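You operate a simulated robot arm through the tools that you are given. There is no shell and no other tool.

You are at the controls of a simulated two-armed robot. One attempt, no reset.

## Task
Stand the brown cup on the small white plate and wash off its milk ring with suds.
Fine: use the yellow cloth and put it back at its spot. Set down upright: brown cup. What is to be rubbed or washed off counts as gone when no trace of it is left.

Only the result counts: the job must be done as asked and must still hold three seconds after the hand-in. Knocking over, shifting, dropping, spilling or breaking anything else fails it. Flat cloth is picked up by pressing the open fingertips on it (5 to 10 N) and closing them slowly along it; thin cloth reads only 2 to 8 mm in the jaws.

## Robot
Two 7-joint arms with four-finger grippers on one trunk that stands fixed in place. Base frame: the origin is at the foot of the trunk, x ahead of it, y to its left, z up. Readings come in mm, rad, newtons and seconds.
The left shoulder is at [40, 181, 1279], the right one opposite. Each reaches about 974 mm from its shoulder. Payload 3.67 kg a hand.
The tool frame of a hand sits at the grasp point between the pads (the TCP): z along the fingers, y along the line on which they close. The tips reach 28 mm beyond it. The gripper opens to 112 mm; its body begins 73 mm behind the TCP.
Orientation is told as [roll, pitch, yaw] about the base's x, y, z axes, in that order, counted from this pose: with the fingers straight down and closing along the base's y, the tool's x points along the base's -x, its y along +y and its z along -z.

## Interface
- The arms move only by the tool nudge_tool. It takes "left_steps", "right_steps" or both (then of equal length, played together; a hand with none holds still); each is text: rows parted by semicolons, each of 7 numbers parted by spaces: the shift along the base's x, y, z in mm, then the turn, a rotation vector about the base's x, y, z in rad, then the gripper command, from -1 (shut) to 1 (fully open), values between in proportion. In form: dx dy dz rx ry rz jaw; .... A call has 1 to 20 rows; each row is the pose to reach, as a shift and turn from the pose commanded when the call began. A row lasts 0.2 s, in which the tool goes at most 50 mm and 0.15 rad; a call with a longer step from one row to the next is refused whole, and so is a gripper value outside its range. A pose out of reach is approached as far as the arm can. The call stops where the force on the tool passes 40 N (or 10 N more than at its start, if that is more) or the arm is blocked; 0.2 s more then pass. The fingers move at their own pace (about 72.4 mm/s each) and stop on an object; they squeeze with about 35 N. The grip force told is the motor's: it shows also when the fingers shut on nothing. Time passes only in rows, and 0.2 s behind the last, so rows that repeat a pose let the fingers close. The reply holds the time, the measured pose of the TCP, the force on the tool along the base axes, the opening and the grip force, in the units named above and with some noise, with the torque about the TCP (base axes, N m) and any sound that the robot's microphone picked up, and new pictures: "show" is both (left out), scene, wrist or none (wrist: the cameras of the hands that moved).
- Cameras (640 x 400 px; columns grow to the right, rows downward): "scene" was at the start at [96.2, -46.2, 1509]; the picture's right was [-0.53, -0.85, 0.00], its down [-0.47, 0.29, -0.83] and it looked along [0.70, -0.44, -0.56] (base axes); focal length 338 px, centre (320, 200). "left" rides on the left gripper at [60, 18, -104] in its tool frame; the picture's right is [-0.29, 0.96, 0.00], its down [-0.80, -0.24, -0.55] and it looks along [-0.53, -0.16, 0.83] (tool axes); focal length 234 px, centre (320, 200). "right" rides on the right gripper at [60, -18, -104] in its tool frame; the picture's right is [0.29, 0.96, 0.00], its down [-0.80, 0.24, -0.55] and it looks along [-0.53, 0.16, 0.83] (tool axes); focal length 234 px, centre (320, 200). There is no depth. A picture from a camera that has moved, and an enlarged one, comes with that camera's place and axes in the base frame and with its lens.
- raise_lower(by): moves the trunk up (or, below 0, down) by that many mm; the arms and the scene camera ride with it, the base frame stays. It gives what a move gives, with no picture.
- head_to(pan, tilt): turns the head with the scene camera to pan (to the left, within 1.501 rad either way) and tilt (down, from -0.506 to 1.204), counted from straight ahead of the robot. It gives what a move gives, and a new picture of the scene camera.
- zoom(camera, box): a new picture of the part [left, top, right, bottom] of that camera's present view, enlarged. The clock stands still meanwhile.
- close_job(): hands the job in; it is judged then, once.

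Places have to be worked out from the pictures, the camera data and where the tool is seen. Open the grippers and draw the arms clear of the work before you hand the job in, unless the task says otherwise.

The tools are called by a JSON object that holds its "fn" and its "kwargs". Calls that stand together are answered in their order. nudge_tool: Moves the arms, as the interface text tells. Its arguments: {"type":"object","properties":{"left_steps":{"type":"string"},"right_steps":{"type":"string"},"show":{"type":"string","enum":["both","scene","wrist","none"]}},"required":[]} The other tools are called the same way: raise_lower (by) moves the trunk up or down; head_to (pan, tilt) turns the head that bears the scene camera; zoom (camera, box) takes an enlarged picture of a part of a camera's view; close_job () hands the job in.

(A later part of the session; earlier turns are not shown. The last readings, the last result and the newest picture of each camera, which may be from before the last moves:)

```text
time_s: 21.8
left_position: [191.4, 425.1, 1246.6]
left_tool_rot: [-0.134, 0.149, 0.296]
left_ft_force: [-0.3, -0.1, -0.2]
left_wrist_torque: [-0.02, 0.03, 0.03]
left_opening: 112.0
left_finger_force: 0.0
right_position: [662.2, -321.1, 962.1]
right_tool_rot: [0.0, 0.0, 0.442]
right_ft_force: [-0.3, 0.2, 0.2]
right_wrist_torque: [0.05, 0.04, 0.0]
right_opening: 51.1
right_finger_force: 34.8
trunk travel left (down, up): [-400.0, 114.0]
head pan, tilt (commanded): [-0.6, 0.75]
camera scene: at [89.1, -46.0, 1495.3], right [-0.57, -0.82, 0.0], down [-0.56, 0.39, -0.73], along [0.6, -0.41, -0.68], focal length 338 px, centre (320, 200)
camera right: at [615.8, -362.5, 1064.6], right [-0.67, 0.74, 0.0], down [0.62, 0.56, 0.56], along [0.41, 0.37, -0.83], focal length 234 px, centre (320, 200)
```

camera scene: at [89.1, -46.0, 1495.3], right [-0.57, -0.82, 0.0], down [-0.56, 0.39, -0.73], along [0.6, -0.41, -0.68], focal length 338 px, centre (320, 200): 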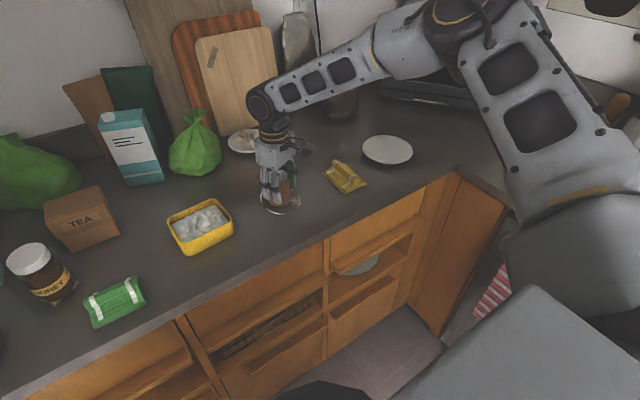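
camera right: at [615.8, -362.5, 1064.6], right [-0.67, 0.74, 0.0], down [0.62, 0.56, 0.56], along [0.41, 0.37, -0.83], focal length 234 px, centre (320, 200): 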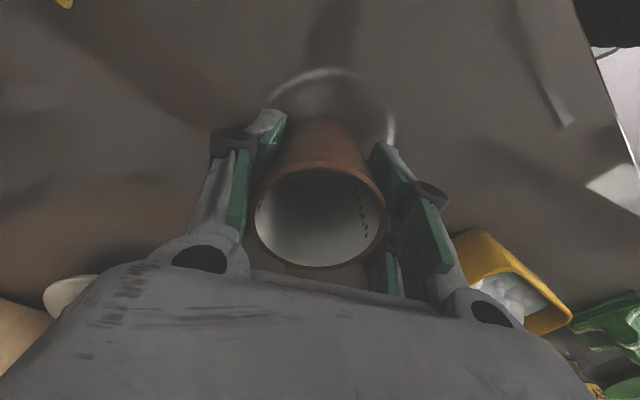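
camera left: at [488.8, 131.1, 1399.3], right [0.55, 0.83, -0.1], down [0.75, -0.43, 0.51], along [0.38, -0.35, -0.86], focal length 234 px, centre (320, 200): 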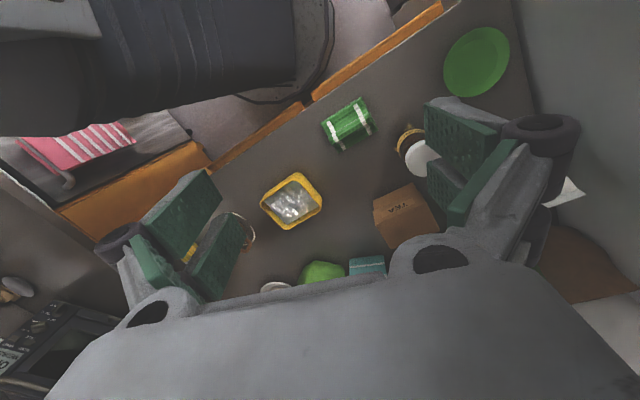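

The cup is gripped (51 mm, 35 N) and centred in the hand. I lift it straight up 110 mm and carry it part way toward the plate, keeping it level.

{"fn": "nudge_tool", "kwargs": {"right_steps": "0 0 5 0 0 0 -0.3; 0 0 15 0 0 0 -0.3; 0 0 35 0 0 0 -0.3; 0 0 60 0 0 0 -0.3; 0 0 85 0 0 0 -0.3; 0 0 105 0 0 0 -0.3; 0 -10 115 0 0 0 -0.3; 0 -35 120 0 0 0 -0.3; 0 -70 120 0 0 0 -0.3; 0 -105 120 0 0 0 -0.3; 0 -140 120 0 0 0 -0.3; 0 -175 120 0 0 0 -0.3; 0 -200 120 0 0 0 -0.3; 0 -215 120 0 0 0 -0.3; 0 -220 120 0 0 0 -0.3; 0 -220 120 0 0 0 -0.3", "show": "both"}}

```text
time_s: 25.2
left_position: [191.5, 423.5, 1247.6]
left_tool_rot: [-0.134, 0.146, 0.297]
left_ft_force: [0.9, -0.1, 0.3]
left_wrist_torque: [0.02, 0.03, 0.03]
left_opening: 112.3
left_finger_force: 0.2
right_position: [663.1, -539.7, 1080.4]
right_tool_rot: [0.0, 0.003, 0.442]
right_ft_force: [1.0, -0.4, -1.6]
right_wrist_torque: [0.01, 0.03, 0.0]
right_opening: 51.0
right_finger_force: 34.8
trunk travel left (down, up): [-400.0, 114.0]
head pan, tilt (commanded): [-0.6, 0.75]
camera scene: at [89.4, -46.1, 1495.3], right [-0.57, -0.82, 0.0], down [-0.56, 0.39, -0.73], along [0.6, -0.41, -0.68], focal length 338 px, centre (320, 200)
camera right: at [617.2, -580.8, 1183.2], right [-0.67, 0.74, 0.0], down [0.62, 0.56, 0.55], along [0.41, 0.37, -0.83], focal length 234 px, centre (320, 200)
```

scene: 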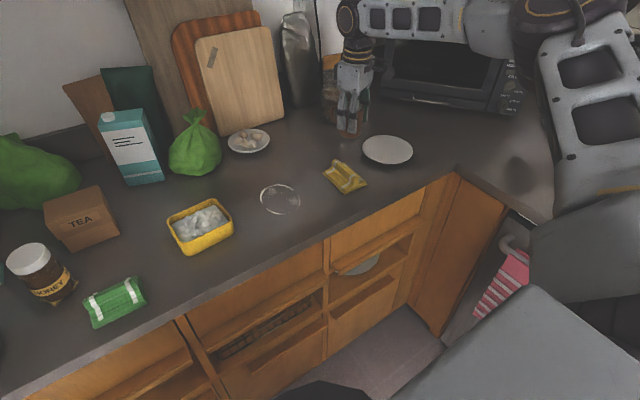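
right: 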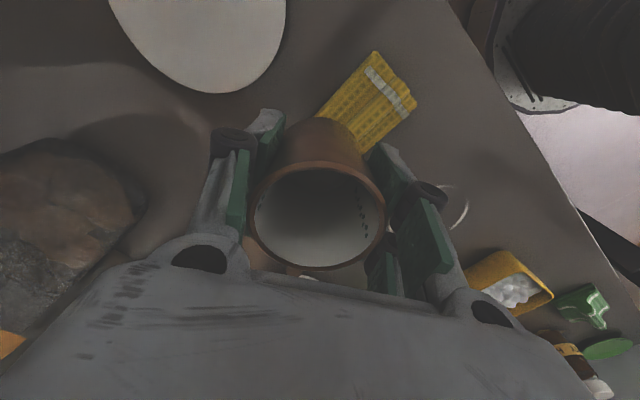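

The cup is held, about 1.6 N in weight, and the milk ring is now fully visible. I'll enlarge the ring and plate for precise positions.

{"fn": "zoom", "kwargs": {"camera": "scene", "box": [230, 160, 330, 230]}}

{"fn": "zoom", "kwargs": {"camera": "scene", "box": [310, 120, 430, 200]}}

{"fn": "zoom", "kwargs": {"camera": "right", "box": [90, 0, 310, 110]}}

```text
5.71 times, centred on (280, 195) of scene
camera zoom: at [89.4, -46.1, 1495.3], right [-0.57, -0.82, 0.0], down [-0.56, 0.39, -0.73], along [0.6, -0.41, -0.68], focal length 1932 px, centre (549, 229)
```

zoom: 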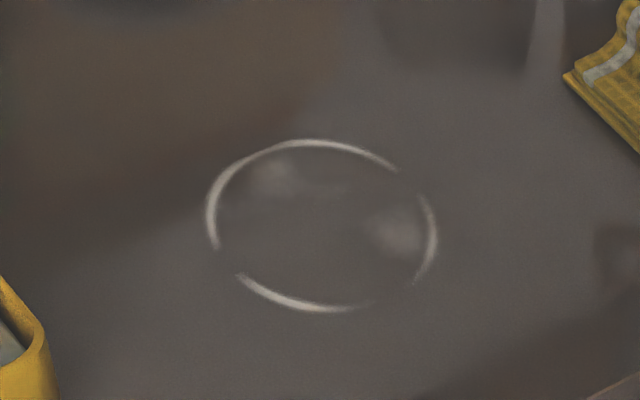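

```text
5.00 times, centred on (370, 160) of scene
camera zoom: at [89.4, -46.1, 1495.3], right [-0.57, -0.82, 0.0], down [-0.56, 0.39, -0.73], along [0.6, -0.41, -0.68], focal length 1691 px, centre (70, 400)
```

zoom: 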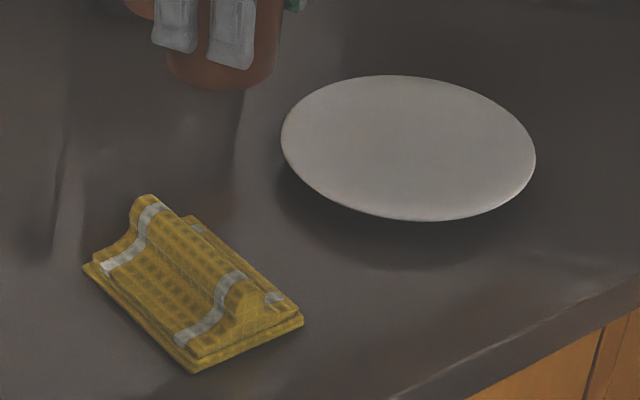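

```text
2.91 times, centred on (200, 55) of right
camera zoom: at [617.2, -580.8, 1183.2], right [-0.67, 0.74, 0.0], down [0.62, 0.56, 0.55], along [0.41, 0.37, -0.83], focal length 681 px, centre (669, 622)
```

zoom: 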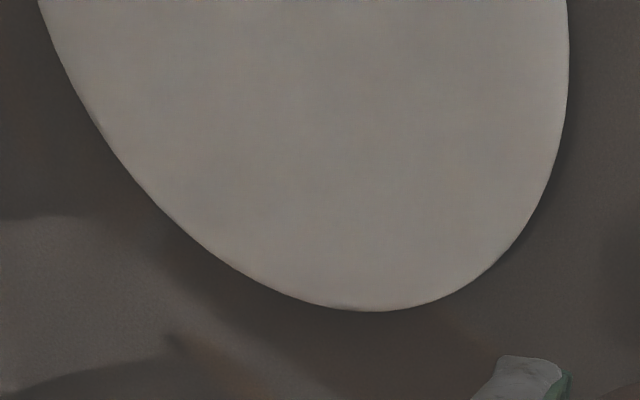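

The plate centre works out to (664,-684), radius ≈77; the ring centre is about (668,-320), radius ≈50. I carry the cup over the plate and lower to TCP z≈1000.

{"fn": "nudge_tool", "kwargs": {"right_steps": "0 -8 0 0 0 0 -0.3; 0 -25 0 0 0 0 -0.3; 0 -50 0 0 0 0 -0.3; 0 -80 0 0 0 0 -0.3; 1 -110 0 0 0 0 -0.3; 1 -132 0 0 0 0 -0.3; 1 -144 -5 0 0 0 -0.3; 1 -144 -20 0 0 0 -0.3; 1 -144 -40 0 0 0 -0.3; 1 -144 -60 0 0 0 -0.3; 1 -144 -75 0 0 0 -0.3; 1 -144 -80 0 0 0 -0.3; 1 -144 -80 0 0 0 -0.3", "show": "both"}}

```text
time_s: 28.0
left_position: [191.5, 423.4, 1247.8]
left_tool_rot: [-0.134, 0.147, 0.296]
left_ft_force: [0.2, 0.1, 0.5]
left_wrist_torque: [0.01, -0.01, -0.02]
left_opening: 112.0
left_finger_force: 0.0
right_position: [635.3, -665.0, 1013.6]
right_tool_rot: [-0.001, 0.001, 0.443]
right_ft_force: [0.1, 0.3, -1.9]
right_wrist_torque: [-0.02, 0.01, -0.01]
right_opening: 51.2
right_finger_force: 34.7
right hand out of reach, approached as far as the arm can: row 6, 7, 8, 9, 10, 11, 12, 13
trunk travel left (down, up): [-400.0, 114.0]
head pan, tilt (commanded): [-0.6, 0.75]
camera scene: at [89.3, -46.7, 1495.2], right [-0.57, -0.82, 0.0], down [-0.56, 0.39, -0.73], along [0.6, -0.41, -0.68], focal length 338 px, centre (320, 200)
camera right: at [590.6, -707.5, 1116.8], right [-0.67, 0.74, 0.0], down [0.62, 0.56, 0.55], along [0.41, 0.37, -0.83], focal length 234 px, centre (320, 200)
```

scene: 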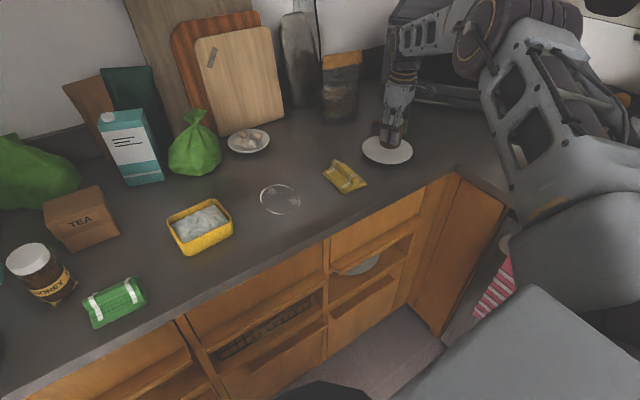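
right: 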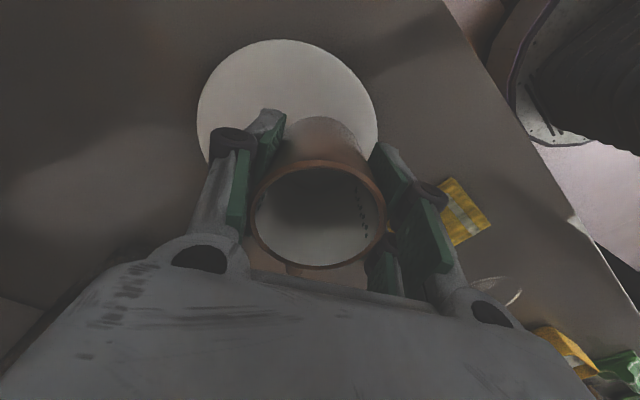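

The plate centre is just beyond reach with vertical fingers (limit ≈768 mm from the shoulder, centre at 801 mm). I'll bring the cup back to free counter at about (590,-400), turn it to yaw -0.68, set it down and regrasp with the hand tilted outward 0.3 rad.

{"fn": "nudge_tool", "kwargs": {"right_steps": "-2 8 15 0 0 0 -0.3; -5 25 35 0 0 -0.04 -0.3; -9 50 55 0 0 -0.12 -0.3; -13 78 57 0 0 -0.22 -0.3; -18 106 57 0 0 -0.33 -0.3; -23 134 57 0 0 -0.44 -0.3; -28 162 57 0 0 -0.55 -0.3; -33 190 57 0 0 -0.66 -0.3; -38 218 57 0 0 -0.77 -0.3; -42 240 57 0 0 -0.88 -0.3; -45 255 57 0 0 -0.99 -0.3; -45 265 57 0 0 -1.08 -0.3; -45 265 57 0 0 -1.122 -0.3; -45 265 57 0 0 -1.122 -0.3", "show": "both"}}

```text
time_s: 31.0
left_position: [191.0, 423.1, 1246.6]
left_tool_rot: [-0.135, 0.147, 0.297]
left_ft_force: [-0.6, 0.3, 1.3]
left_wrist_torque: [0.03, 0.0, 0.01]
left_opening: 112.0
left_finger_force: 0.0
right_position: [592.2, -402.9, 1070.0]
right_tool_rot: [0.002, 0.003, -0.68]
right_ft_force: [0.3, -0.2, -2.0]
right_wrist_torque: [0.05, 0.03, 0.01]
right_opening: 51.2
right_finger_force: 35.0
trunk travel left (down, up): [-400.0, 114.0]
head pan, tilt (commanded): [-0.6, 0.75]
camera scene: at [89.2, -46.2, 1495.3], right [-0.57, -0.82, 0.0], down [-0.56, 0.39, -0.73], along [0.6, -0.41, -0.68], focal length 338 px, centre (320, 200)
camera right: at [535.1, -379.4, 1173.7], right [0.38, 0.93, 0.0], down [0.77, -0.32, 0.55], along [0.51, -0.21, -0.83], focal length 234 px, centre (320, 200)
```

scene: 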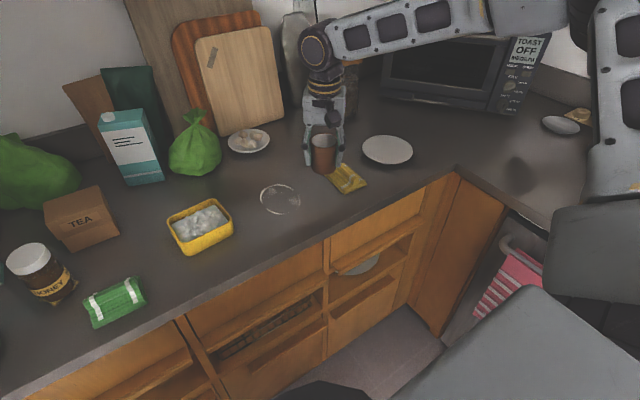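
right: 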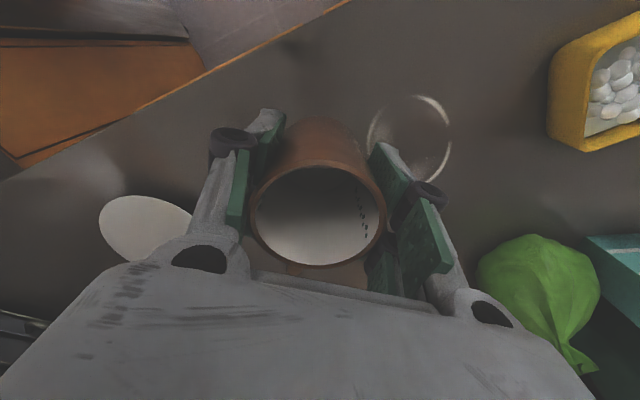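

The cup is over free counter at (592,-403). I lower it to just touch the counter (expected TCP z≈961).

{"fn": "nudge_tool", "kwargs": {"right_steps": "0 0 -15 0 0 0 -0.3; 0 0 -35 0 0 0 -0.3; 0 0 -60 0 0 0 -0.3; 0 0 -80 0 0 0 -0.3; 0 0 -95 0 0 0 -0.3; 0 0 -102 0 0 0 -0.3; 0 0 -106 0 0 0 -0.3; 0 0 -107 0 0 0 -0.3; 0 0 -107 0 0 0 -0.3", "show": "both"}}

```text
time_s: 33.0
left_position: [191.8, 423.8, 1247.3]
left_tool_rot: [-0.134, 0.147, 0.296]
left_ft_force: [0.5, -0.4, -0.1]
left_wrist_torque: [0.03, -0.02, -0.02]
left_opening: 112.1
left_finger_force: 0.0
right_position: [591.9, -402.6, 964.3]
right_tool_rot: [0.001, 0.002, -0.679]
right_ft_force: [-0.6, 0.2, -1.3]
right_wrist_torque: [0.0, -0.03, 0.0]
right_opening: 51.1
right_finger_force: 35.0
trunk travel left (down, up): [-400.0, 114.0]
head pan, tilt (commanded): [-0.6, 0.75]
camera scene: at [89.3, -46.1, 1495.3], right [-0.57, -0.82, 0.0], down [-0.56, 0.39, -0.73], along [0.6, -0.41, -0.68], focal length 338 px, centre (320, 200)
camera right: at [534.2, -380.1, 1066.6], right [0.38, 0.93, 0.0], down [0.77, -0.32, 0.55], along [0.51, -0.21, -0.83], focal length 234 px, centre (320, 200)
```

scene: 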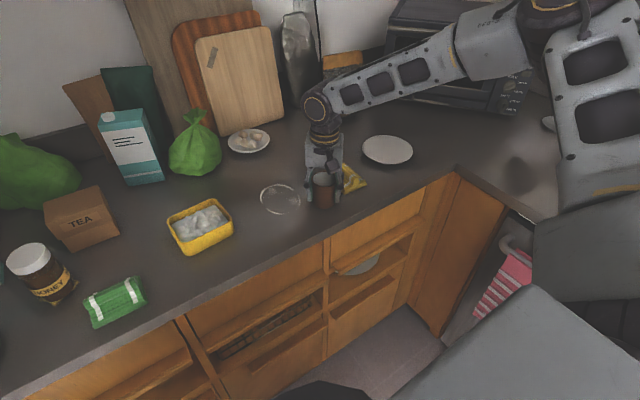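
right: 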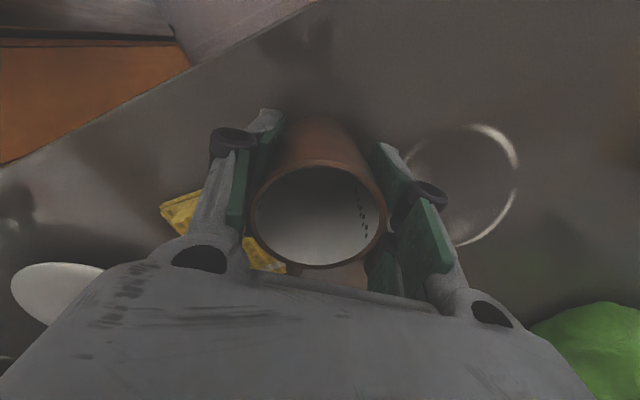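

No contact yet (weight still in the hand). I lower by single millimetres until the weight shifts to the counter.

{"fn": "nudge_tool", "kwargs": {"right_steps": "0 0 -1 0 0 0 -0.3; 0 0 -2 0 0 0 -0.3; 0 0 -3 0 0 0 -0.3; 0 0 -3 0 0 0 -0.3", "show": "none"}}

```text
time_s: 34.0
left_position: [189.6, 424.8, 1247.4]
left_tool_rot: [-0.134, 0.147, 0.297]
left_ft_force: [-0.5, 0.4, -0.4]
left_wrist_torque: [-0.03, -0.01, -0.01]
left_opening: 112.2
left_finger_force: 0.0
right_position: [591.7, -403.1, 961.9]
right_tool_rot: [0.003, -0.002, -0.681]
right_ft_force: [-0.3, -5.5, 11.7]
right_wrist_torque: [-0.54, -0.2, -0.08]
right_opening: 51.3
right_finger_force: 35.5
trunk travel left (down, up): [-400.0, 114.0]
head pan, tilt (commanded): [-0.6, 0.75]
```

Contact confirmed (≈12 N at TCP z≈962). I ease up by 1 mm and open the jaws to about 84 mm.

{"fn": "nudge_tool", "kwargs": {"right_steps": "0 0 1 0 0 0 -0.2; 0 0 1 0 0 0 -0.05; 0 0 1 0 0 0 0.1; 0 0 1 0 0 0 0.3; 0 0 1 0 0 0 0.5; 0 0 1 0 0 0 0.7; 0 0 1 0 0 0 0.7", "show": "both"}}

```text
time_s: 35.6
left_position: [190.8, 423.1, 1248.6]
left_tool_rot: [-0.133, 0.146, 0.296]
left_ft_force: [-1.2, -0.2, 0.5]
left_wrist_torque: [-0.01, -0.04, 0.02]
left_opening: 112.1
left_finger_force: 0.1
right_position: [591.9, -401.0, 961.7]
right_tool_rot: [0.001, 0.001, -0.681]
right_ft_force: [-0.6, -0.4, -0.4]
right_wrist_torque: [0.01, -0.01, 0.01]
right_opening: 94.9
right_finger_force: 0.0
trunk travel left (down, up): [-400.0, 114.0]
head pan, tilt (commanded): [-0.6, 0.75]
camera scene: at [89.2, -46.0, 1495.3], right [-0.57, -0.82, 0.0], down [-0.56, 0.39, -0.73], along [0.6, -0.41, -0.68], focal length 338 px, centre (320, 200)
camera right: at [534.3, -378.7, 1065.1], right [0.38, 0.93, 0.0], down [0.77, -0.32, 0.55], along [0.51, -0.21, -0.83], focal length 234 px, centre (320, 200)
```

scene: 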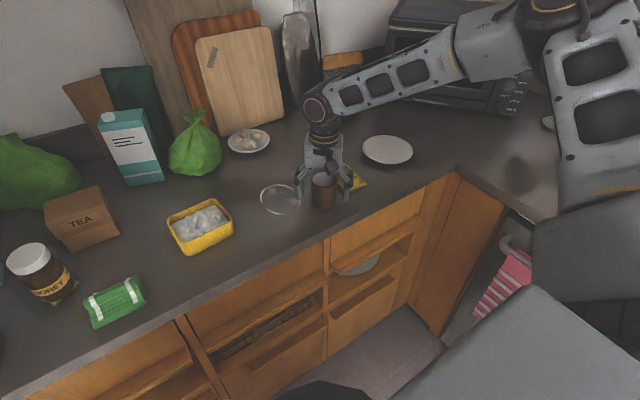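
right: 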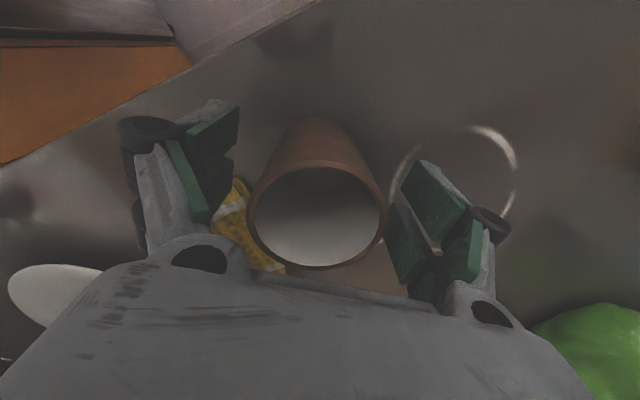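

The cup stands free at (592,-402). I tilt the open hand by 0.3 rad about its closing axis so the fingers lean outward, keeping the TCP at the cup.

{"fn": "nudge_tool", "kwargs": {"right_steps": "0 0 0 -0.047 -0.058 0 0.7; 0 0 0 -0.094 -0.117 0 0.7; 0 0 0 -0.141 -0.175 0 0.7; 0 0 0 -0.188 -0.233 0 0.7; 0 0 0 -0.188 -0.233 0 0.7", "show": "both"}}

```text
time_s: 36.8
left_position: [191.0, 422.4, 1247.2]
left_tool_rot: [-0.134, 0.147, 0.296]
left_ft_force: [0.5, -0.1, 0.0]
left_wrist_torque: [0.02, 0.0, 0.0]
left_opening: 111.7
left_finger_force: 0.1
right_position: [591.5, -402.5, 961.8]
right_tool_rot: [0.0, -0.297, -0.681]
right_ft_force: [0.5, -0.5, 0.2]
right_wrist_torque: [0.0, -0.03, -0.02]
right_opening: 95.3
right_finger_force: 0.0
trunk travel left (down, up): [-400.0, 114.0]
head pan, tilt (commanded): [-0.6, 0.75]
camera scene: at [89.3, -46.2, 1495.3], right [-0.57, -0.82, 0.0], down [-0.56, 0.39, -0.73], along [0.6, -0.41, -0.68], focal length 338 px, centre (320, 200)
camera right: at [513.0, -361.9, 1043.2], right [0.39, 0.92, -0.08], down [0.62, -0.19, 0.76], along [0.69, -0.35, -0.64], focal length 234 px, centre (320, 200)
```

scene: 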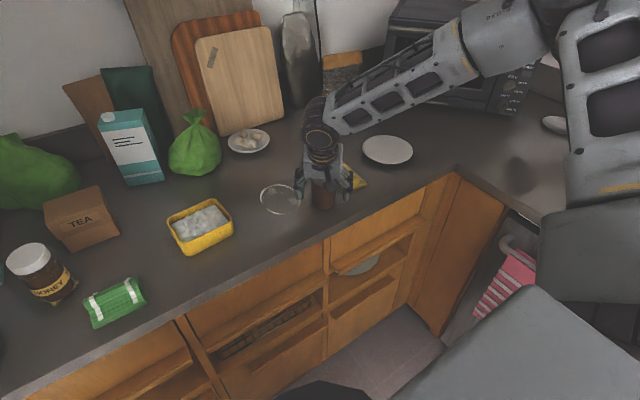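
right: 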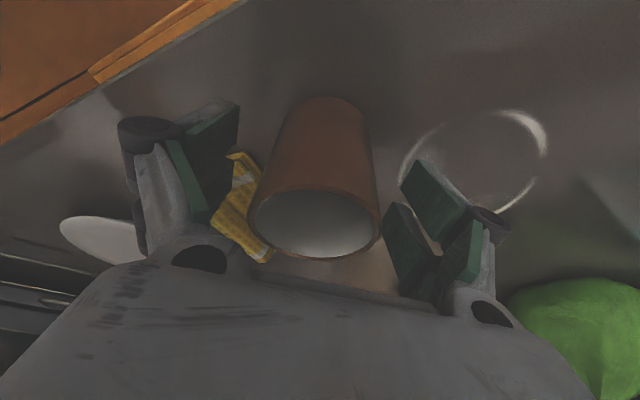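

The hand is tilted (pitch -0.30 at yaw -0.68). I close slowly with a light grip, to about 56 mm commanded, and check whether the cup stays upright.

{"fn": "nudge_tool", "kwargs": {"right_steps": "0 0 0 0 0 0 0.5; 0 0 0 0 0 0 0.3; 0 0 0 0 0 0 0.2; 0 0 0 0 0 0 0.12; 0 0 0 0 0 0 0.06; 0 0 0 0 0 0 0.02; 0 0 0 0 0 0 0.02", "show": "both"}}

```text
time_s: 38.4
left_position: [190.7, 424.7, 1246.9]
left_tool_rot: [-0.134, 0.146, 0.295]
left_ft_force: [-0.4, -0.3, 0.1]
left_wrist_torque: [0.01, 0.03, -0.01]
left_opening: 112.0
left_finger_force: 0.1
right_position: [591.7, -402.9, 961.8]
right_tool_rot: [-0.001, -0.298, -0.679]
right_ft_force: [-0.5, -0.3, 0.3]
right_wrist_torque: [0.02, 0.0, 0.0]
right_opening: 57.3
right_finger_force: 0.0
trunk travel left (down, up): [-400.0, 114.0]
head pan, tilt (commanded): [-0.6, 0.75]
camera scene: at [89.1, -46.0, 1495.3], right [-0.57, -0.82, 0.0], down [-0.56, 0.39, -0.73], along [0.6, -0.41, -0.68], focal length 338 px, centre (320, 200)
camera right: at [512.9, -361.9, 1043.4], right [0.39, 0.92, -0.08], down [0.62, -0.19, 0.76], along [0.68, -0.35, -0.64], focal length 234 px, centre (320, 200)
```

scene: 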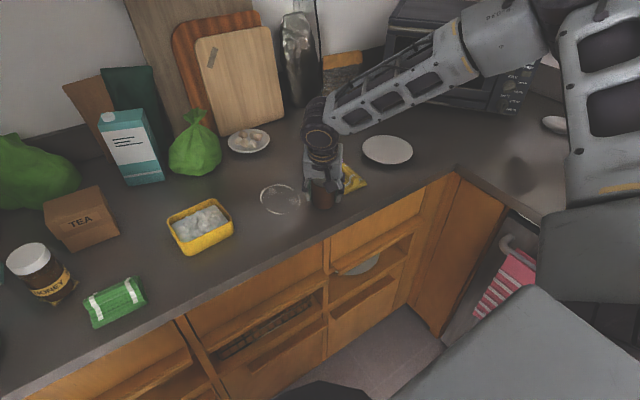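
right: 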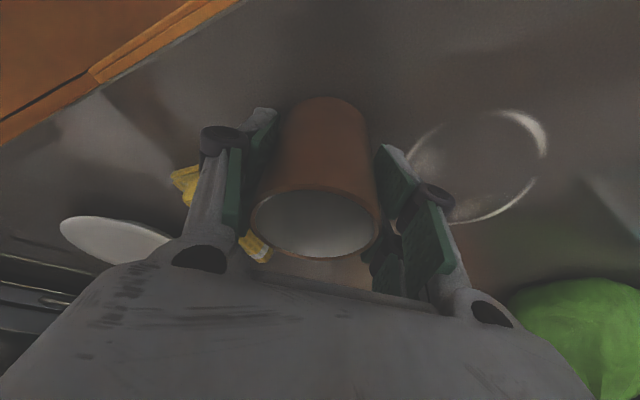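

No contact yet at 57 mm. I close a bit further in small steps.

{"fn": "nudge_tool", "kwargs": {"right_steps": "0 0 0 0 0 0 -0.01; 0 0 0 0 0 0 -0.03; 0 0 0 0 0 0 -0.05; 0 0 0 0 0 0 -0.05", "show": "none"}}

{"fn": "zoom", "kwargs": {"camera": "scene", "box": [280, 150, 380, 220]}}

```text
time_s: 39.4
left_position: [191.0, 423.6, 1246.9]
left_tool_rot: [-0.135, 0.146, 0.296]
left_ft_force: [0.2, -0.8, -0.9]
left_wrist_torque: [-0.01, -0.03, -0.02]
left_opening: 111.9
left_finger_force: 0.2
right_position: [591.1, -401.5, 962.0]
right_tool_rot: [0.0, -0.298, -0.681]
right_ft_force: [-0.4, -0.1, 0.4]
right_wrist_torque: [0.02, -0.02, -0.01]
right_opening: 53.0
right_finger_force: 0.0
trunk travel left (down, up): [-400.0, 114.0]
head pan, tilt (commanded): [-0.6, 0.75]
```

```text
5.71 times, centred on (330, 185) of scene
camera zoom: at [89.1, -46.0, 1495.3], right [-0.57, -0.82, 0.0], down [-0.56, 0.39, -0.73], along [0.6, -0.41, -0.68], focal length 1932 px, centre (263, 286)
```

zoom: 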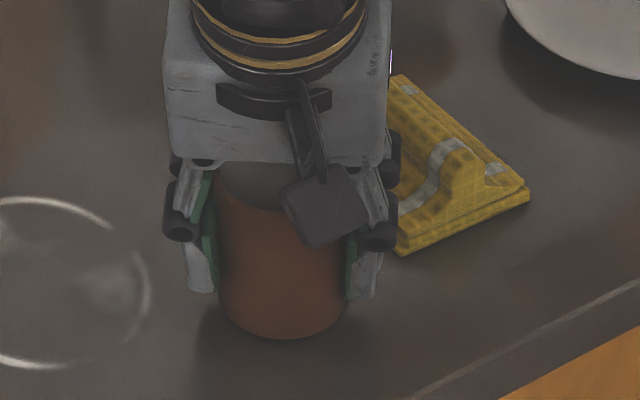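

Still no contact at 53 mm (the earlier grip was at 51). I continue in small steps.

{"fn": "nudge_tool", "kwargs": {"right_steps": "0 0 0 0 0 0 -0.07; 0 0 0 0 0 0 -0.09; 0 0 0 0 0 0 -0.11; 0 0 0 0 0 0 -0.13; 0 0 0 0 0 0 -0.13", "show": "wrist"}}

{"fn": "zoom", "kwargs": {"camera": "scene", "box": [280, 150, 380, 220]}}

```text
time_s: 40.6
left_position: [190.7, 424.3, 1247.4]
left_tool_rot: [-0.135, 0.149, 0.296]
left_ft_force: [0.7, -0.5, -0.4]
left_wrist_torque: [-0.01, 0.02, -0.02]
left_opening: 112.2
left_finger_force: 0.1
right_position: [591.8, -402.5, 961.6]
right_tool_rot: [-0.001, -0.298, -0.681]
right_ft_force: [0.8, 1.0, 0.3]
right_wrist_torque: [-0.02, -0.01, 0.02]
right_opening: 51.4
right_finger_force: 35.1
trunk travel left (down, up): [-400.0, 114.0]
head pan, tilt (commanded): [-0.6, 0.75]
camera right: at [513.0, -361.8, 1043.4], right [0.39, 0.92, -0.08], down [0.62, -0.19, 0.76], along [0.68, -0.35, -0.64], focal length 234 px, centre (320, 200)
```

right: 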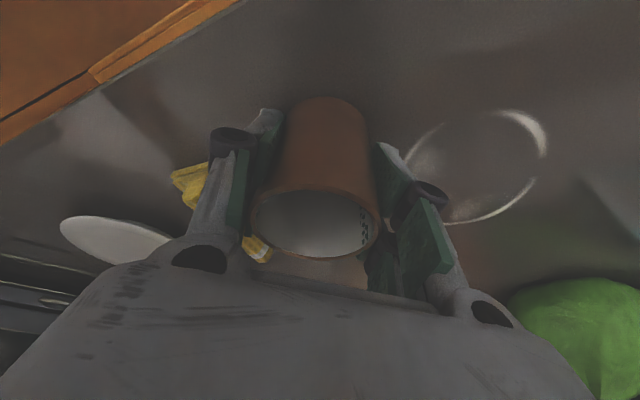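

```text
5.71 times, centred on (330, 185) of scene
camera zoom: at [89.1, -46.0, 1495.3], right [-0.57, -0.82, 0.0], down [-0.56, 0.39, -0.73], along [0.6, -0.41, -0.68], focal length 1932 px, centre (263, 286)
```

zoom: 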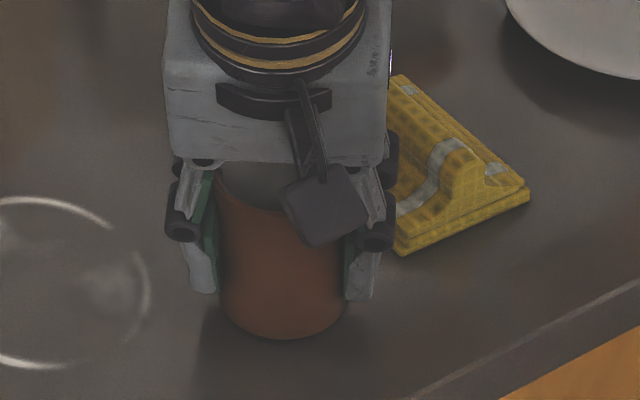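

The cup is gripped at 51.4 mm and still upright. I lift it 20 mm and check its attitude.

{"fn": "nudge_tool", "kwargs": {"right_steps": "0 0 3 0 0 0 -0.2; 0 0 8 0 0 0 -0.3; 0 0 15 0 0 0 -0.3; 0 0 20 0 0 0 -0.3; 0 0 20 0 0 0 -0.3", "show": "wrist"}}

{"fn": "zoom", "kwargs": {"camera": "scene", "box": [280, 140, 380, 220]}}

```text
time_s: 41.8
left_position: [190.1, 424.3, 1246.6]
left_tool_rot: [-0.133, 0.146, 0.296]
left_ft_force: [-0.6, -0.5, 0.3]
left_wrist_torque: [-0.01, 0.01, 0.0]
left_opening: 112.0
left_finger_force: 0.1
right_position: [592.3, -403.5, 980.0]
right_tool_rot: [0.0, -0.297, -0.679]
right_ft_force: [0.2, -0.1, -1.6]
right_wrist_torque: [0.03, 0.04, -0.03]
right_opening: 51.3
right_finger_force: 34.7
trunk travel left (down, up): [-400.0, 114.0]
head pan, tilt (commanded): [-0.6, 0.75]
camera right: at [513.5, -363.2, 1062.0], right [0.39, 0.92, -0.08], down [0.62, -0.19, 0.76], along [0.68, -0.35, -0.64], focal length 234 px, centre (320, 200)
```

right: 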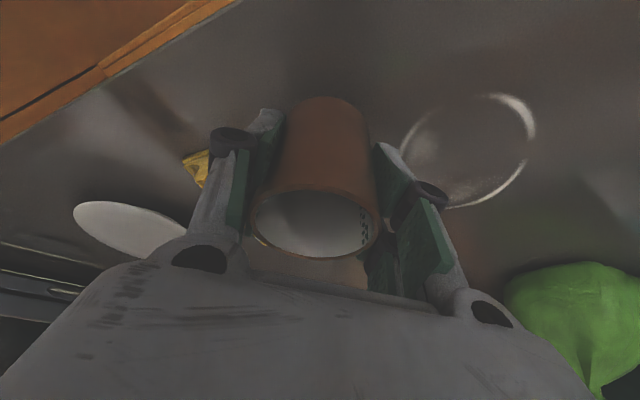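

```text
5.00 times, centred on (330, 180) of scene
camera zoom: at [89.4, -46.1, 1495.3], right [-0.57, -0.82, 0.0], down [-0.56, 0.39, -0.73], along [0.6, -0.41, -0.68], focal length 1691 px, centre (270, 300)
```

zoom: 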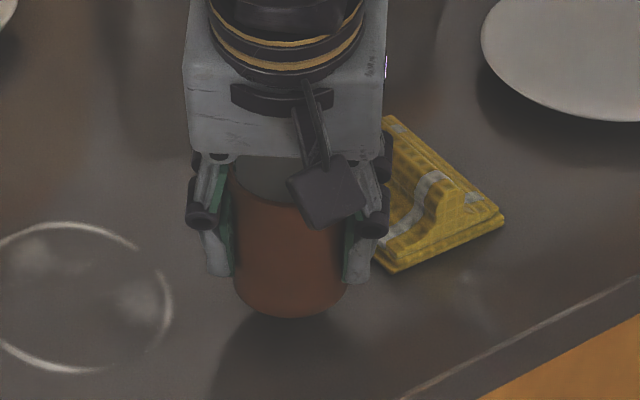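

The cup stayed fixed in the grip. I raise it to z≈1060 and carry it over the plate centre at about (662,-682).

{"fn": "nudge_tool", "kwargs": {"right_steps": "0 0 15 0 0 0 -0.3; 0 0 40 0 0 0 -0.3; 0 0 65 0 0 0 -0.3; 3 -10 80 0 0 0 -0.3; 9 -35 80 0 0 0 -0.3; 18 -70 80 0 0 0 -0.3; 26 -105 80 0 0 0 -0.3; 35 -140 80 0 0 0 -0.3; 44 -175 80 0 0 0 -0.3; 53 -210 80 0 0 0 -0.3; 61 -242 80 0 0 0 -0.3; 67 -265 80 0 0 0 -0.3; 70 -279 80 0 0 0 -0.3; 70 -279 80 0 0 0 -0.3", "show": "both"}}

```text
time_s: 44.8
left_position: [190.8, 424.8, 1248.2]
left_tool_rot: [-0.133, 0.147, 0.298]
left_ft_force: [-0.1, 0.6, 1.6]
left_wrist_torque: [-0.02, 0.0, 0.06]
left_opening: 112.0
left_finger_force: 0.0
right_position: [663.0, -680.3, 1062.9]
right_tool_rot: [0.0, -0.298, -0.68]
right_ft_force: [0.1, 0.6, -2.1]
right_wrist_torque: [0.0, 0.01, 0.02]
right_opening: 51.3
right_finger_force: 34.8
trunk travel left (down, up): [-400.0, 114.0]
head pan, tilt (commanded): [-0.6, 0.75]
camera scene: at [89.2, -46.1, 1495.3], right [-0.57, -0.82, 0.0], down [-0.56, 0.39, -0.73], along [0.6, -0.41, -0.68], focal length 338 px, centre (320, 200)
camera right: at [583.2, -639.0, 1144.2], right [0.39, 0.92, -0.08], down [0.62, -0.19, 0.76], along [0.68, -0.35, -0.64], focal length 234 px, centre (320, 200)
```

scene: 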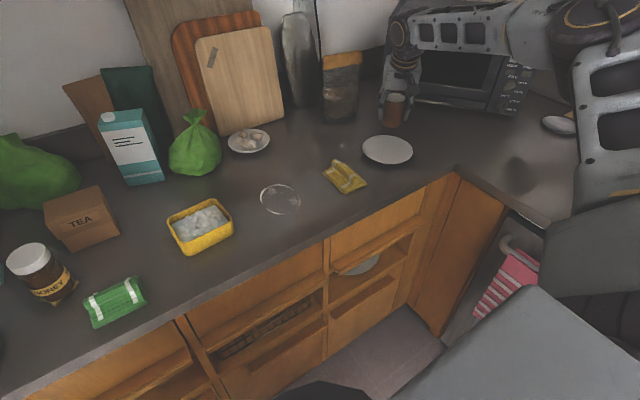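
right: 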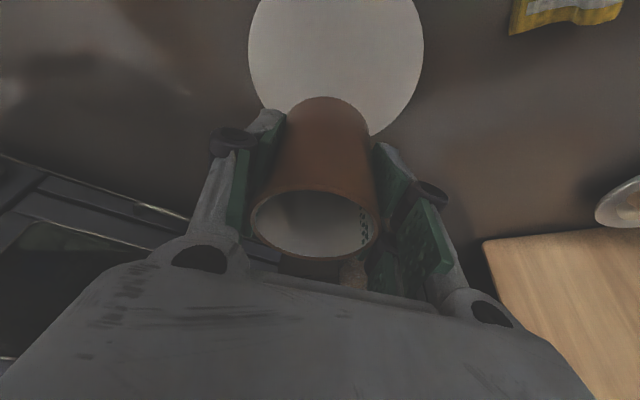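

The arm reaches (663,-680). I enlarge the wrist view to check the plate's centre against the cup before lowering.

{"fn": "zoom", "kwargs": {"camera": "right", "box": [220, 0, 460, 150]}}

{"fn": "zoom", "kwargs": {"camera": "scene", "box": [340, 80, 440, 180]}}

```text
2.67 times, centred on (340, 75) of right
camera zoom: at [583.2, -639.0, 1144.2], right [0.39, 0.92, -0.08], down [0.62, -0.19, 0.76], along [0.68, -0.35, -0.64], focal length 624 px, centre (267, 533)
```

zoom: 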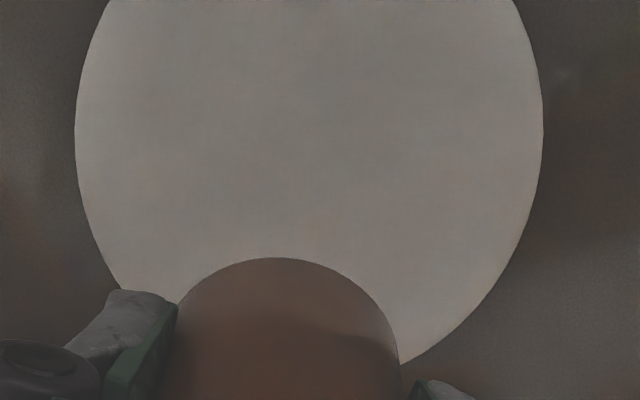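

```text
4.00 times, centred on (390, 130) of scene
camera zoom: at [89.2, -46.1, 1495.3], right [-0.57, -0.82, 0.0], down [-0.56, 0.39, -0.73], along [0.6, -0.41, -0.68], focal length 1352 px, centre (40, 480)
```

zoom: 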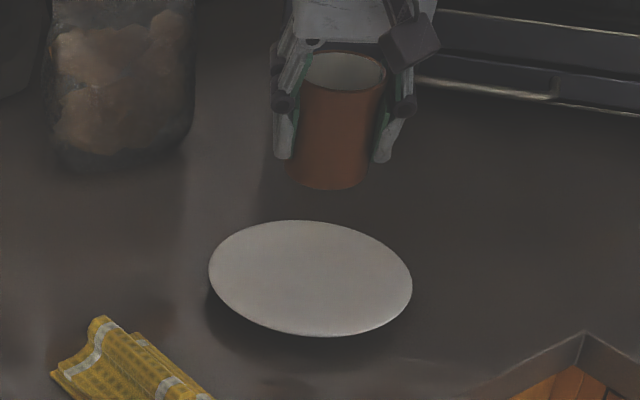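

The plate centre fits to (664,-681), R≈78, right under the cup. I lower to TCP z≈985 first.

{"fn": "nudge_tool", "kwargs": {"right_steps": "0 0 -10 0 0 0 -0.3; 1 -1 -30 0 0 0 -0.3; 1 -1 -50 0 0 0 -0.3; 1 -1 -65 0 0 0 -0.3; 1 -1 -74 0 0 0 -0.3; 1 -1 -78 0 0 0 -0.3; 1 -1 -78 0 0 0 -0.3", "show": "scene"}}

{"fn": "zoom", "kwargs": {"camera": "scene", "box": [340, 80, 440, 180]}}

```text
time_s: 46.4
left_position: [190.6, 423.0, 1246.8]
left_tool_rot: [-0.134, 0.146, 0.295]
left_ft_force: [-0.3, -0.1, 0.3]
left_wrist_torque: [0.01, 0.0, 0.02]
left_opening: 111.9
left_finger_force: 0.1
right_position: [663.6, -682.7, 984.4]
right_tool_rot: [-0.002, -0.298, -0.681]
right_ft_force: [0.1, 0.6, -2.0]
right_wrist_torque: [0.03, 0.0, 0.01]
right_opening: 51.5
right_finger_force: 35.4
trunk travel left (down, up): [-400.0, 114.0]
head pan, tilt (commanded): [-0.6, 0.75]
camera scene: at [89.3, -46.3, 1495.3], right [-0.57, -0.82, 0.0], down [-0.56, 0.39, -0.73], along [0.6, -0.41, -0.68], focal length 338 px, centre (320, 200)
```

scene: 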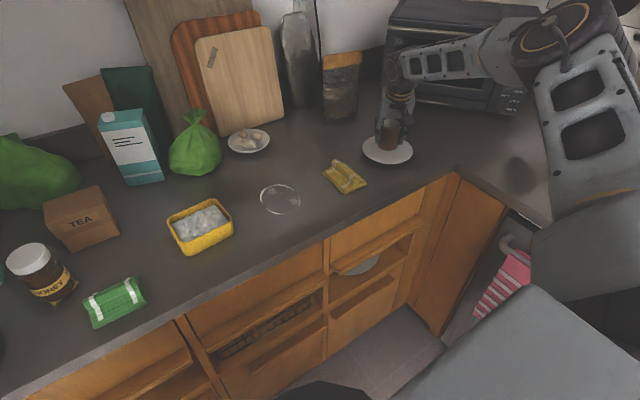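

```text
4.00 times, centred on (390, 130) of scene
camera zoom: at [89.3, -46.3, 1495.3], right [-0.57, -0.82, 0.0], down [-0.56, 0.39, -0.73], along [0.6, -0.41, -0.68], focal length 1352 px, centre (40, 480)
```

zoom: 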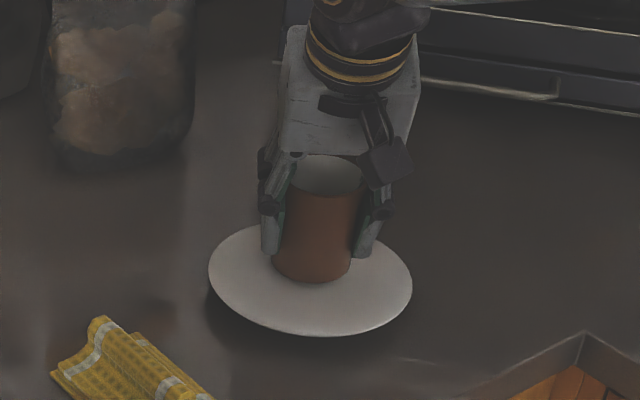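

Weight is still in the hand and the cup is well centred over the plate. I lower in 2 mm steps watching for contact.

{"fn": "nudge_tool", "kwargs": {"right_steps": "0 0 -2 0 0 0 -0.3; 0 0 -4 0 0 0 -0.3; 0 0 -5 0 0 0 -0.3; 0 0 -6 0 0 0 -0.3; 0 0 -6 0 0 0 -0.3", "show": "none"}}

```text
time_s: 47.6
left_position: [188.5, 425.1, 1246.7]
left_tool_rot: [-0.136, 0.147, 0.296]
left_ft_force: [0.9, -0.8, -0.6]
left_wrist_torque: [0.03, 0.02, 0.02]
left_opening: 111.7
left_finger_force: 0.0
right_position: [665.6, -682.8, 980.8]
right_tool_rot: [0.001, -0.305, -0.681]
right_ft_force: [4.0, -5.4, 18.6]
right_wrist_torque: [-0.31, -0.14, 0.01]
right_opening: 51.9
right_finger_force: 35.0
trunk travel left (down, up): [-400.0, 114.0]
head pan, tilt (commanded): [-0.6, 0.75]
```

Contact: 18.6 N upward at z≈981. I ease back 2 mm to reduce the load and check.

{"fn": "nudge_tool", "kwargs": {"right_steps": "0 0 1 0 0 0 -0.3; 0 0 2 0 0 0 -0.3; 0 0 2 0 0 0 -0.3", "show": "wrist"}}

{"fn": "zoom", "kwargs": {"camera": "scene", "box": [340, 80, 440, 180]}}

```text
time_s: 48.4
left_position: [189.8, 424.7, 1246.3]
left_tool_rot: [-0.137, 0.145, 0.297]
left_ft_force: [0.4, 0.2, -0.5]
left_wrist_torque: [0.01, 0.0, -0.02]
left_opening: 111.9
left_finger_force: 0.0
right_position: [663.1, -682.0, 979.5]
right_tool_rot: [-0.001, -0.297, -0.681]
right_ft_force: [1.9, -1.6, 13.0]
right_wrist_torque: [-0.2, -0.3, -0.04]
right_opening: 51.2
right_finger_force: 34.6
trunk travel left (down, up): [-400.0, 114.0]
head pan, tilt (commanded): [-0.6, 0.75]
camera right: at [583.8, -640.8, 1061.8], right [0.39, 0.92, -0.08], down [0.62, -0.19, 0.76], along [0.69, -0.35, -0.64], focal length 234 px, centre (320, 200)
```

right: 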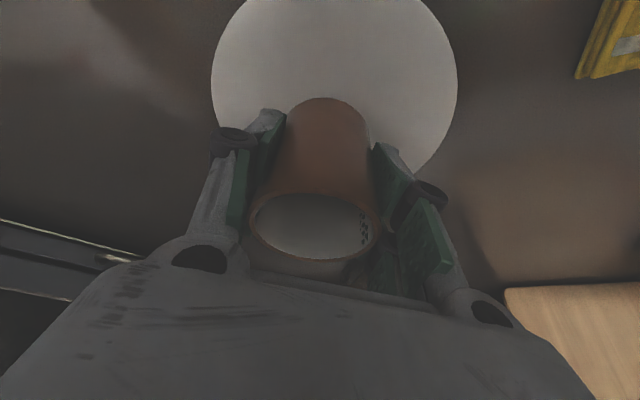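

```text
4.00 times, centred on (390, 130) of scene
camera zoom: at [88.0, -44.8, 1495.4], right [-0.57, -0.82, 0.0], down [-0.56, 0.38, -0.73], along [0.6, -0.41, -0.68], focal length 1352 px, centre (40, 480)
```

zoom: 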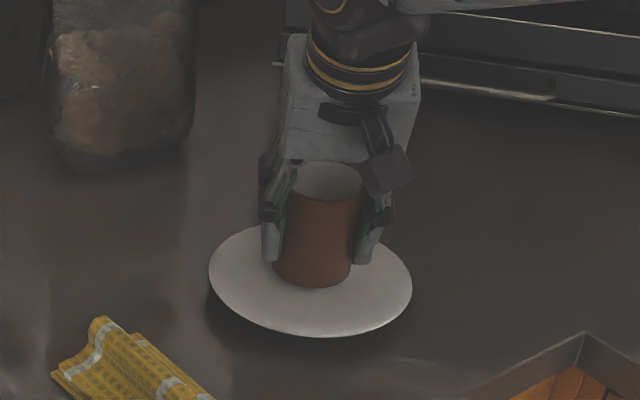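

Still 13 N; the cup looks upright and centred. I ease up another 1.5 mm before opening.

{"fn": "nudge_tool", "kwargs": {"right_steps": "0 0 1 0 0 0 -0.3; 0 0 1.5 0 0 0 -0.3; 0 0 1.5 0 0 0 -0.3", "show": "none"}}

```text
time_s: 49.2
left_position: [189.9, 424.4, 1246.2]
left_tool_rot: [-0.135, 0.148, 0.296]
left_ft_force: [-0.2, -0.2, -0.1]
left_wrist_torque: [-0.01, 0.01, 0.03]
left_opening: 112.2
left_finger_force: 0.1
right_position: [662.1, -680.4, 981.5]
right_tool_rot: [-0.002, -0.298, -0.68]
right_ft_force: [1.5, 1.2, 3.4]
right_wrist_torque: [-0.01, -0.14, 0.05]
right_opening: 51.4
right_finger_force: 34.4
trunk travel left (down, up): [-400.0, 114.0]
head pan, tilt (commanded): [-0.6, 0.75]
```

The cup now rests lightly on the plate (3.4 N). I open the fingers gradually.

{"fn": "nudge_tool", "kwargs": {"right_steps": "0 0 0 0 0 0 -0.12; 0 0 0 0 0 0 -0.07; 0 0 0 0 0 0 -0.02; 0 0 0 0 0 0 0.06; 0 0 0 0 0 0 0.2; 0 0 0 0 0 0 0.4; 0 0 0 0 0 0 0.6; 0 0 0 0 0 0 0.6", "show": "both"}}

{"fn": "zoom", "kwargs": {"camera": "scene", "box": [340, 80, 440, 180]}}

```text
time_s: 51.0
left_position: [190.7, 423.2, 1248.3]
left_tool_rot: [-0.136, 0.145, 0.297]
left_ft_force: [-0.1, 0.1, -0.2]
left_wrist_torque: [-0.03, 0.04, 0.0]
left_opening: 112.1
left_finger_force: 0.0
right_position: [662.7, -682.3, 980.2]
right_tool_rot: [0.0, -0.299, -0.68]
right_ft_force: [0.2, 0.1, 0.2]
right_wrist_torque: [0.01, 0.0, -0.03]
right_opening: 89.5
right_finger_force: 0.0
trunk travel left (down, up): [-400.0, 114.0]
head pan, tilt (commanded): [-0.6, 0.75]
camera scene: at [89.1, -46.1, 1495.3], right [-0.57, -0.82, 0.0], down [-0.56, 0.39, -0.73], along [0.6, -0.41, -0.68], focal length 338 px, centre (320, 200)
camera right: at [583.9, -641.6, 1062.6], right [0.39, 0.92, -0.08], down [0.62, -0.19, 0.76], along [0.68, -0.35, -0.64], focal length 234 px, centre (320, 200)
```

scene: 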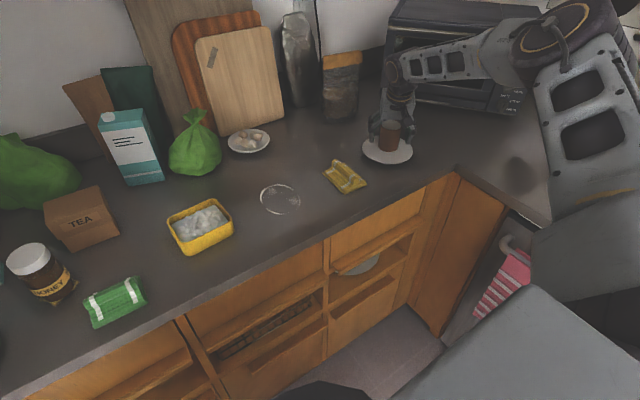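
right: 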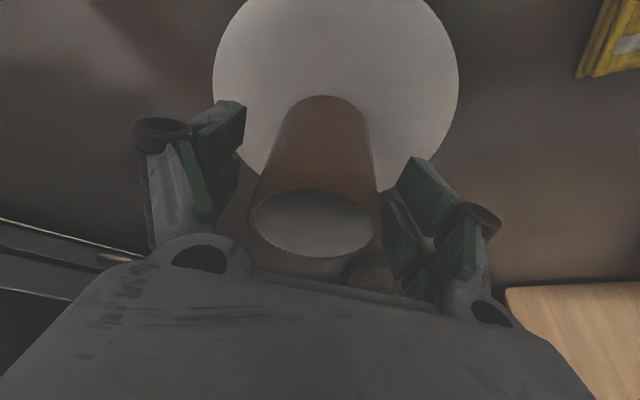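

```text
4.00 times, centred on (390, 130) of scene
camera zoom: at [89.1, -46.1, 1495.3], right [-0.57, -0.82, 0.0], down [-0.56, 0.39, -0.73], along [0.6, -0.41, -0.68], focal length 1352 px, centre (40, 480)
```

zoom: 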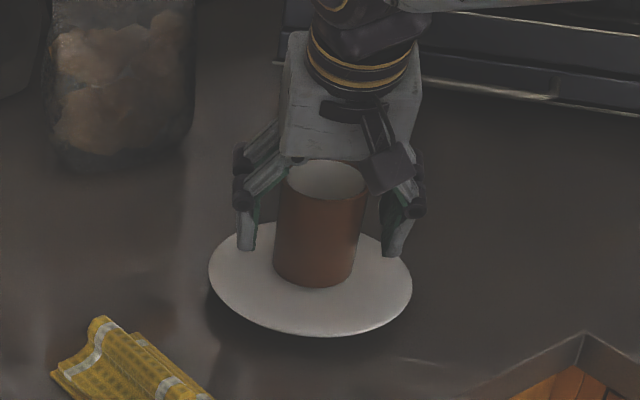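

The cup stands upright on the plate. I withdraw along the finger axis (up and slightly back) by about 110 mm.

{"fn": "nudge_tool", "kwargs": {"right_steps": "-2 2 10 0 0 0 0.6; -7 5 28 0 0 0 0.6; -12 9 50 0 0 0 0.6; -18 14 75 0 0 0 0.6; -25 20 105 0 0 0 0.6; -30 30 130 0 0 0 0.8; -30 30 130 0 0 0 1", "show": "both"}}

{"fn": "zoom", "kwargs": {"camera": "scene", "box": [310, 90, 430, 210]}}

```text
time_s: 52.6
left_position: [191.5, 423.4, 1247.3]
left_tool_rot: [-0.135, 0.146, 0.297]
left_ft_force: [-0.3, 0.4, 0.5]
left_wrist_torque: [0.04, -0.02, -0.03]
left_opening: 112.1
left_finger_force: 0.0
right_position: [632.5, -656.0, 1109.1]
right_tool_rot: [0.001, -0.298, -0.681]
right_ft_force: [-0.1, 0.0, 0.1]
right_wrist_torque: [-0.04, 0.0, 0.0]
right_opening: 112.0
right_finger_force: 0.2
trunk travel left (down, up): [-400.0, 114.0]
head pan, tilt (commanded): [-0.6, 0.75]
camera scene: at [89.5, -46.4, 1495.2], right [-0.57, -0.82, 0.0], down [-0.56, 0.39, -0.73], along [0.6, -0.41, -0.68], focal length 338 px, centre (320, 200)
camera right: at [553.9, -613.7, 1191.5], right [0.39, 0.92, -0.08], down [0.62, -0.19, 0.76], along [0.68, -0.35, -0.64], focal length 234 px, centre (320, 200)
```

scene: 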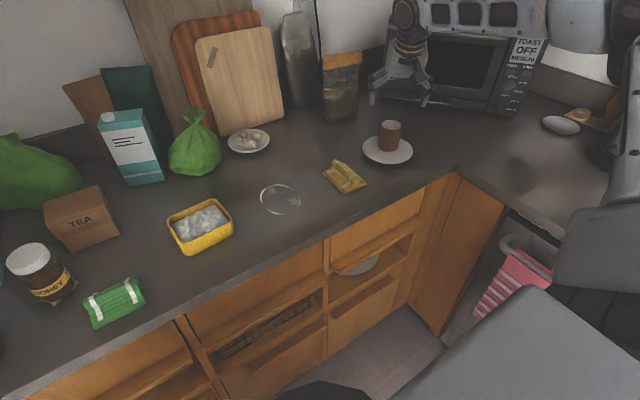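
right: 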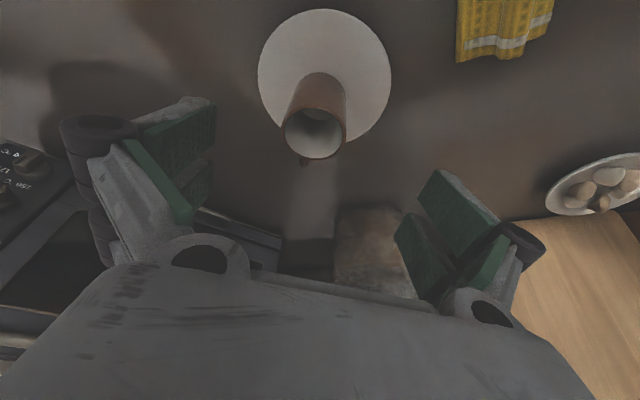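

```text
3.33 times, centred on (370, 150) of scene
camera zoom: at [89.5, -46.4, 1495.2], right [-0.57, -0.82, 0.0], down [-0.56, 0.39, -0.73], along [0.6, -0.41, -0.68], focal length 1127 px, centre (153, 367)
```

zoom: 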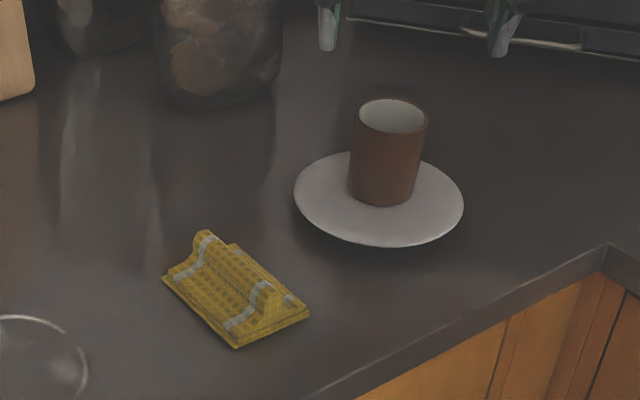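

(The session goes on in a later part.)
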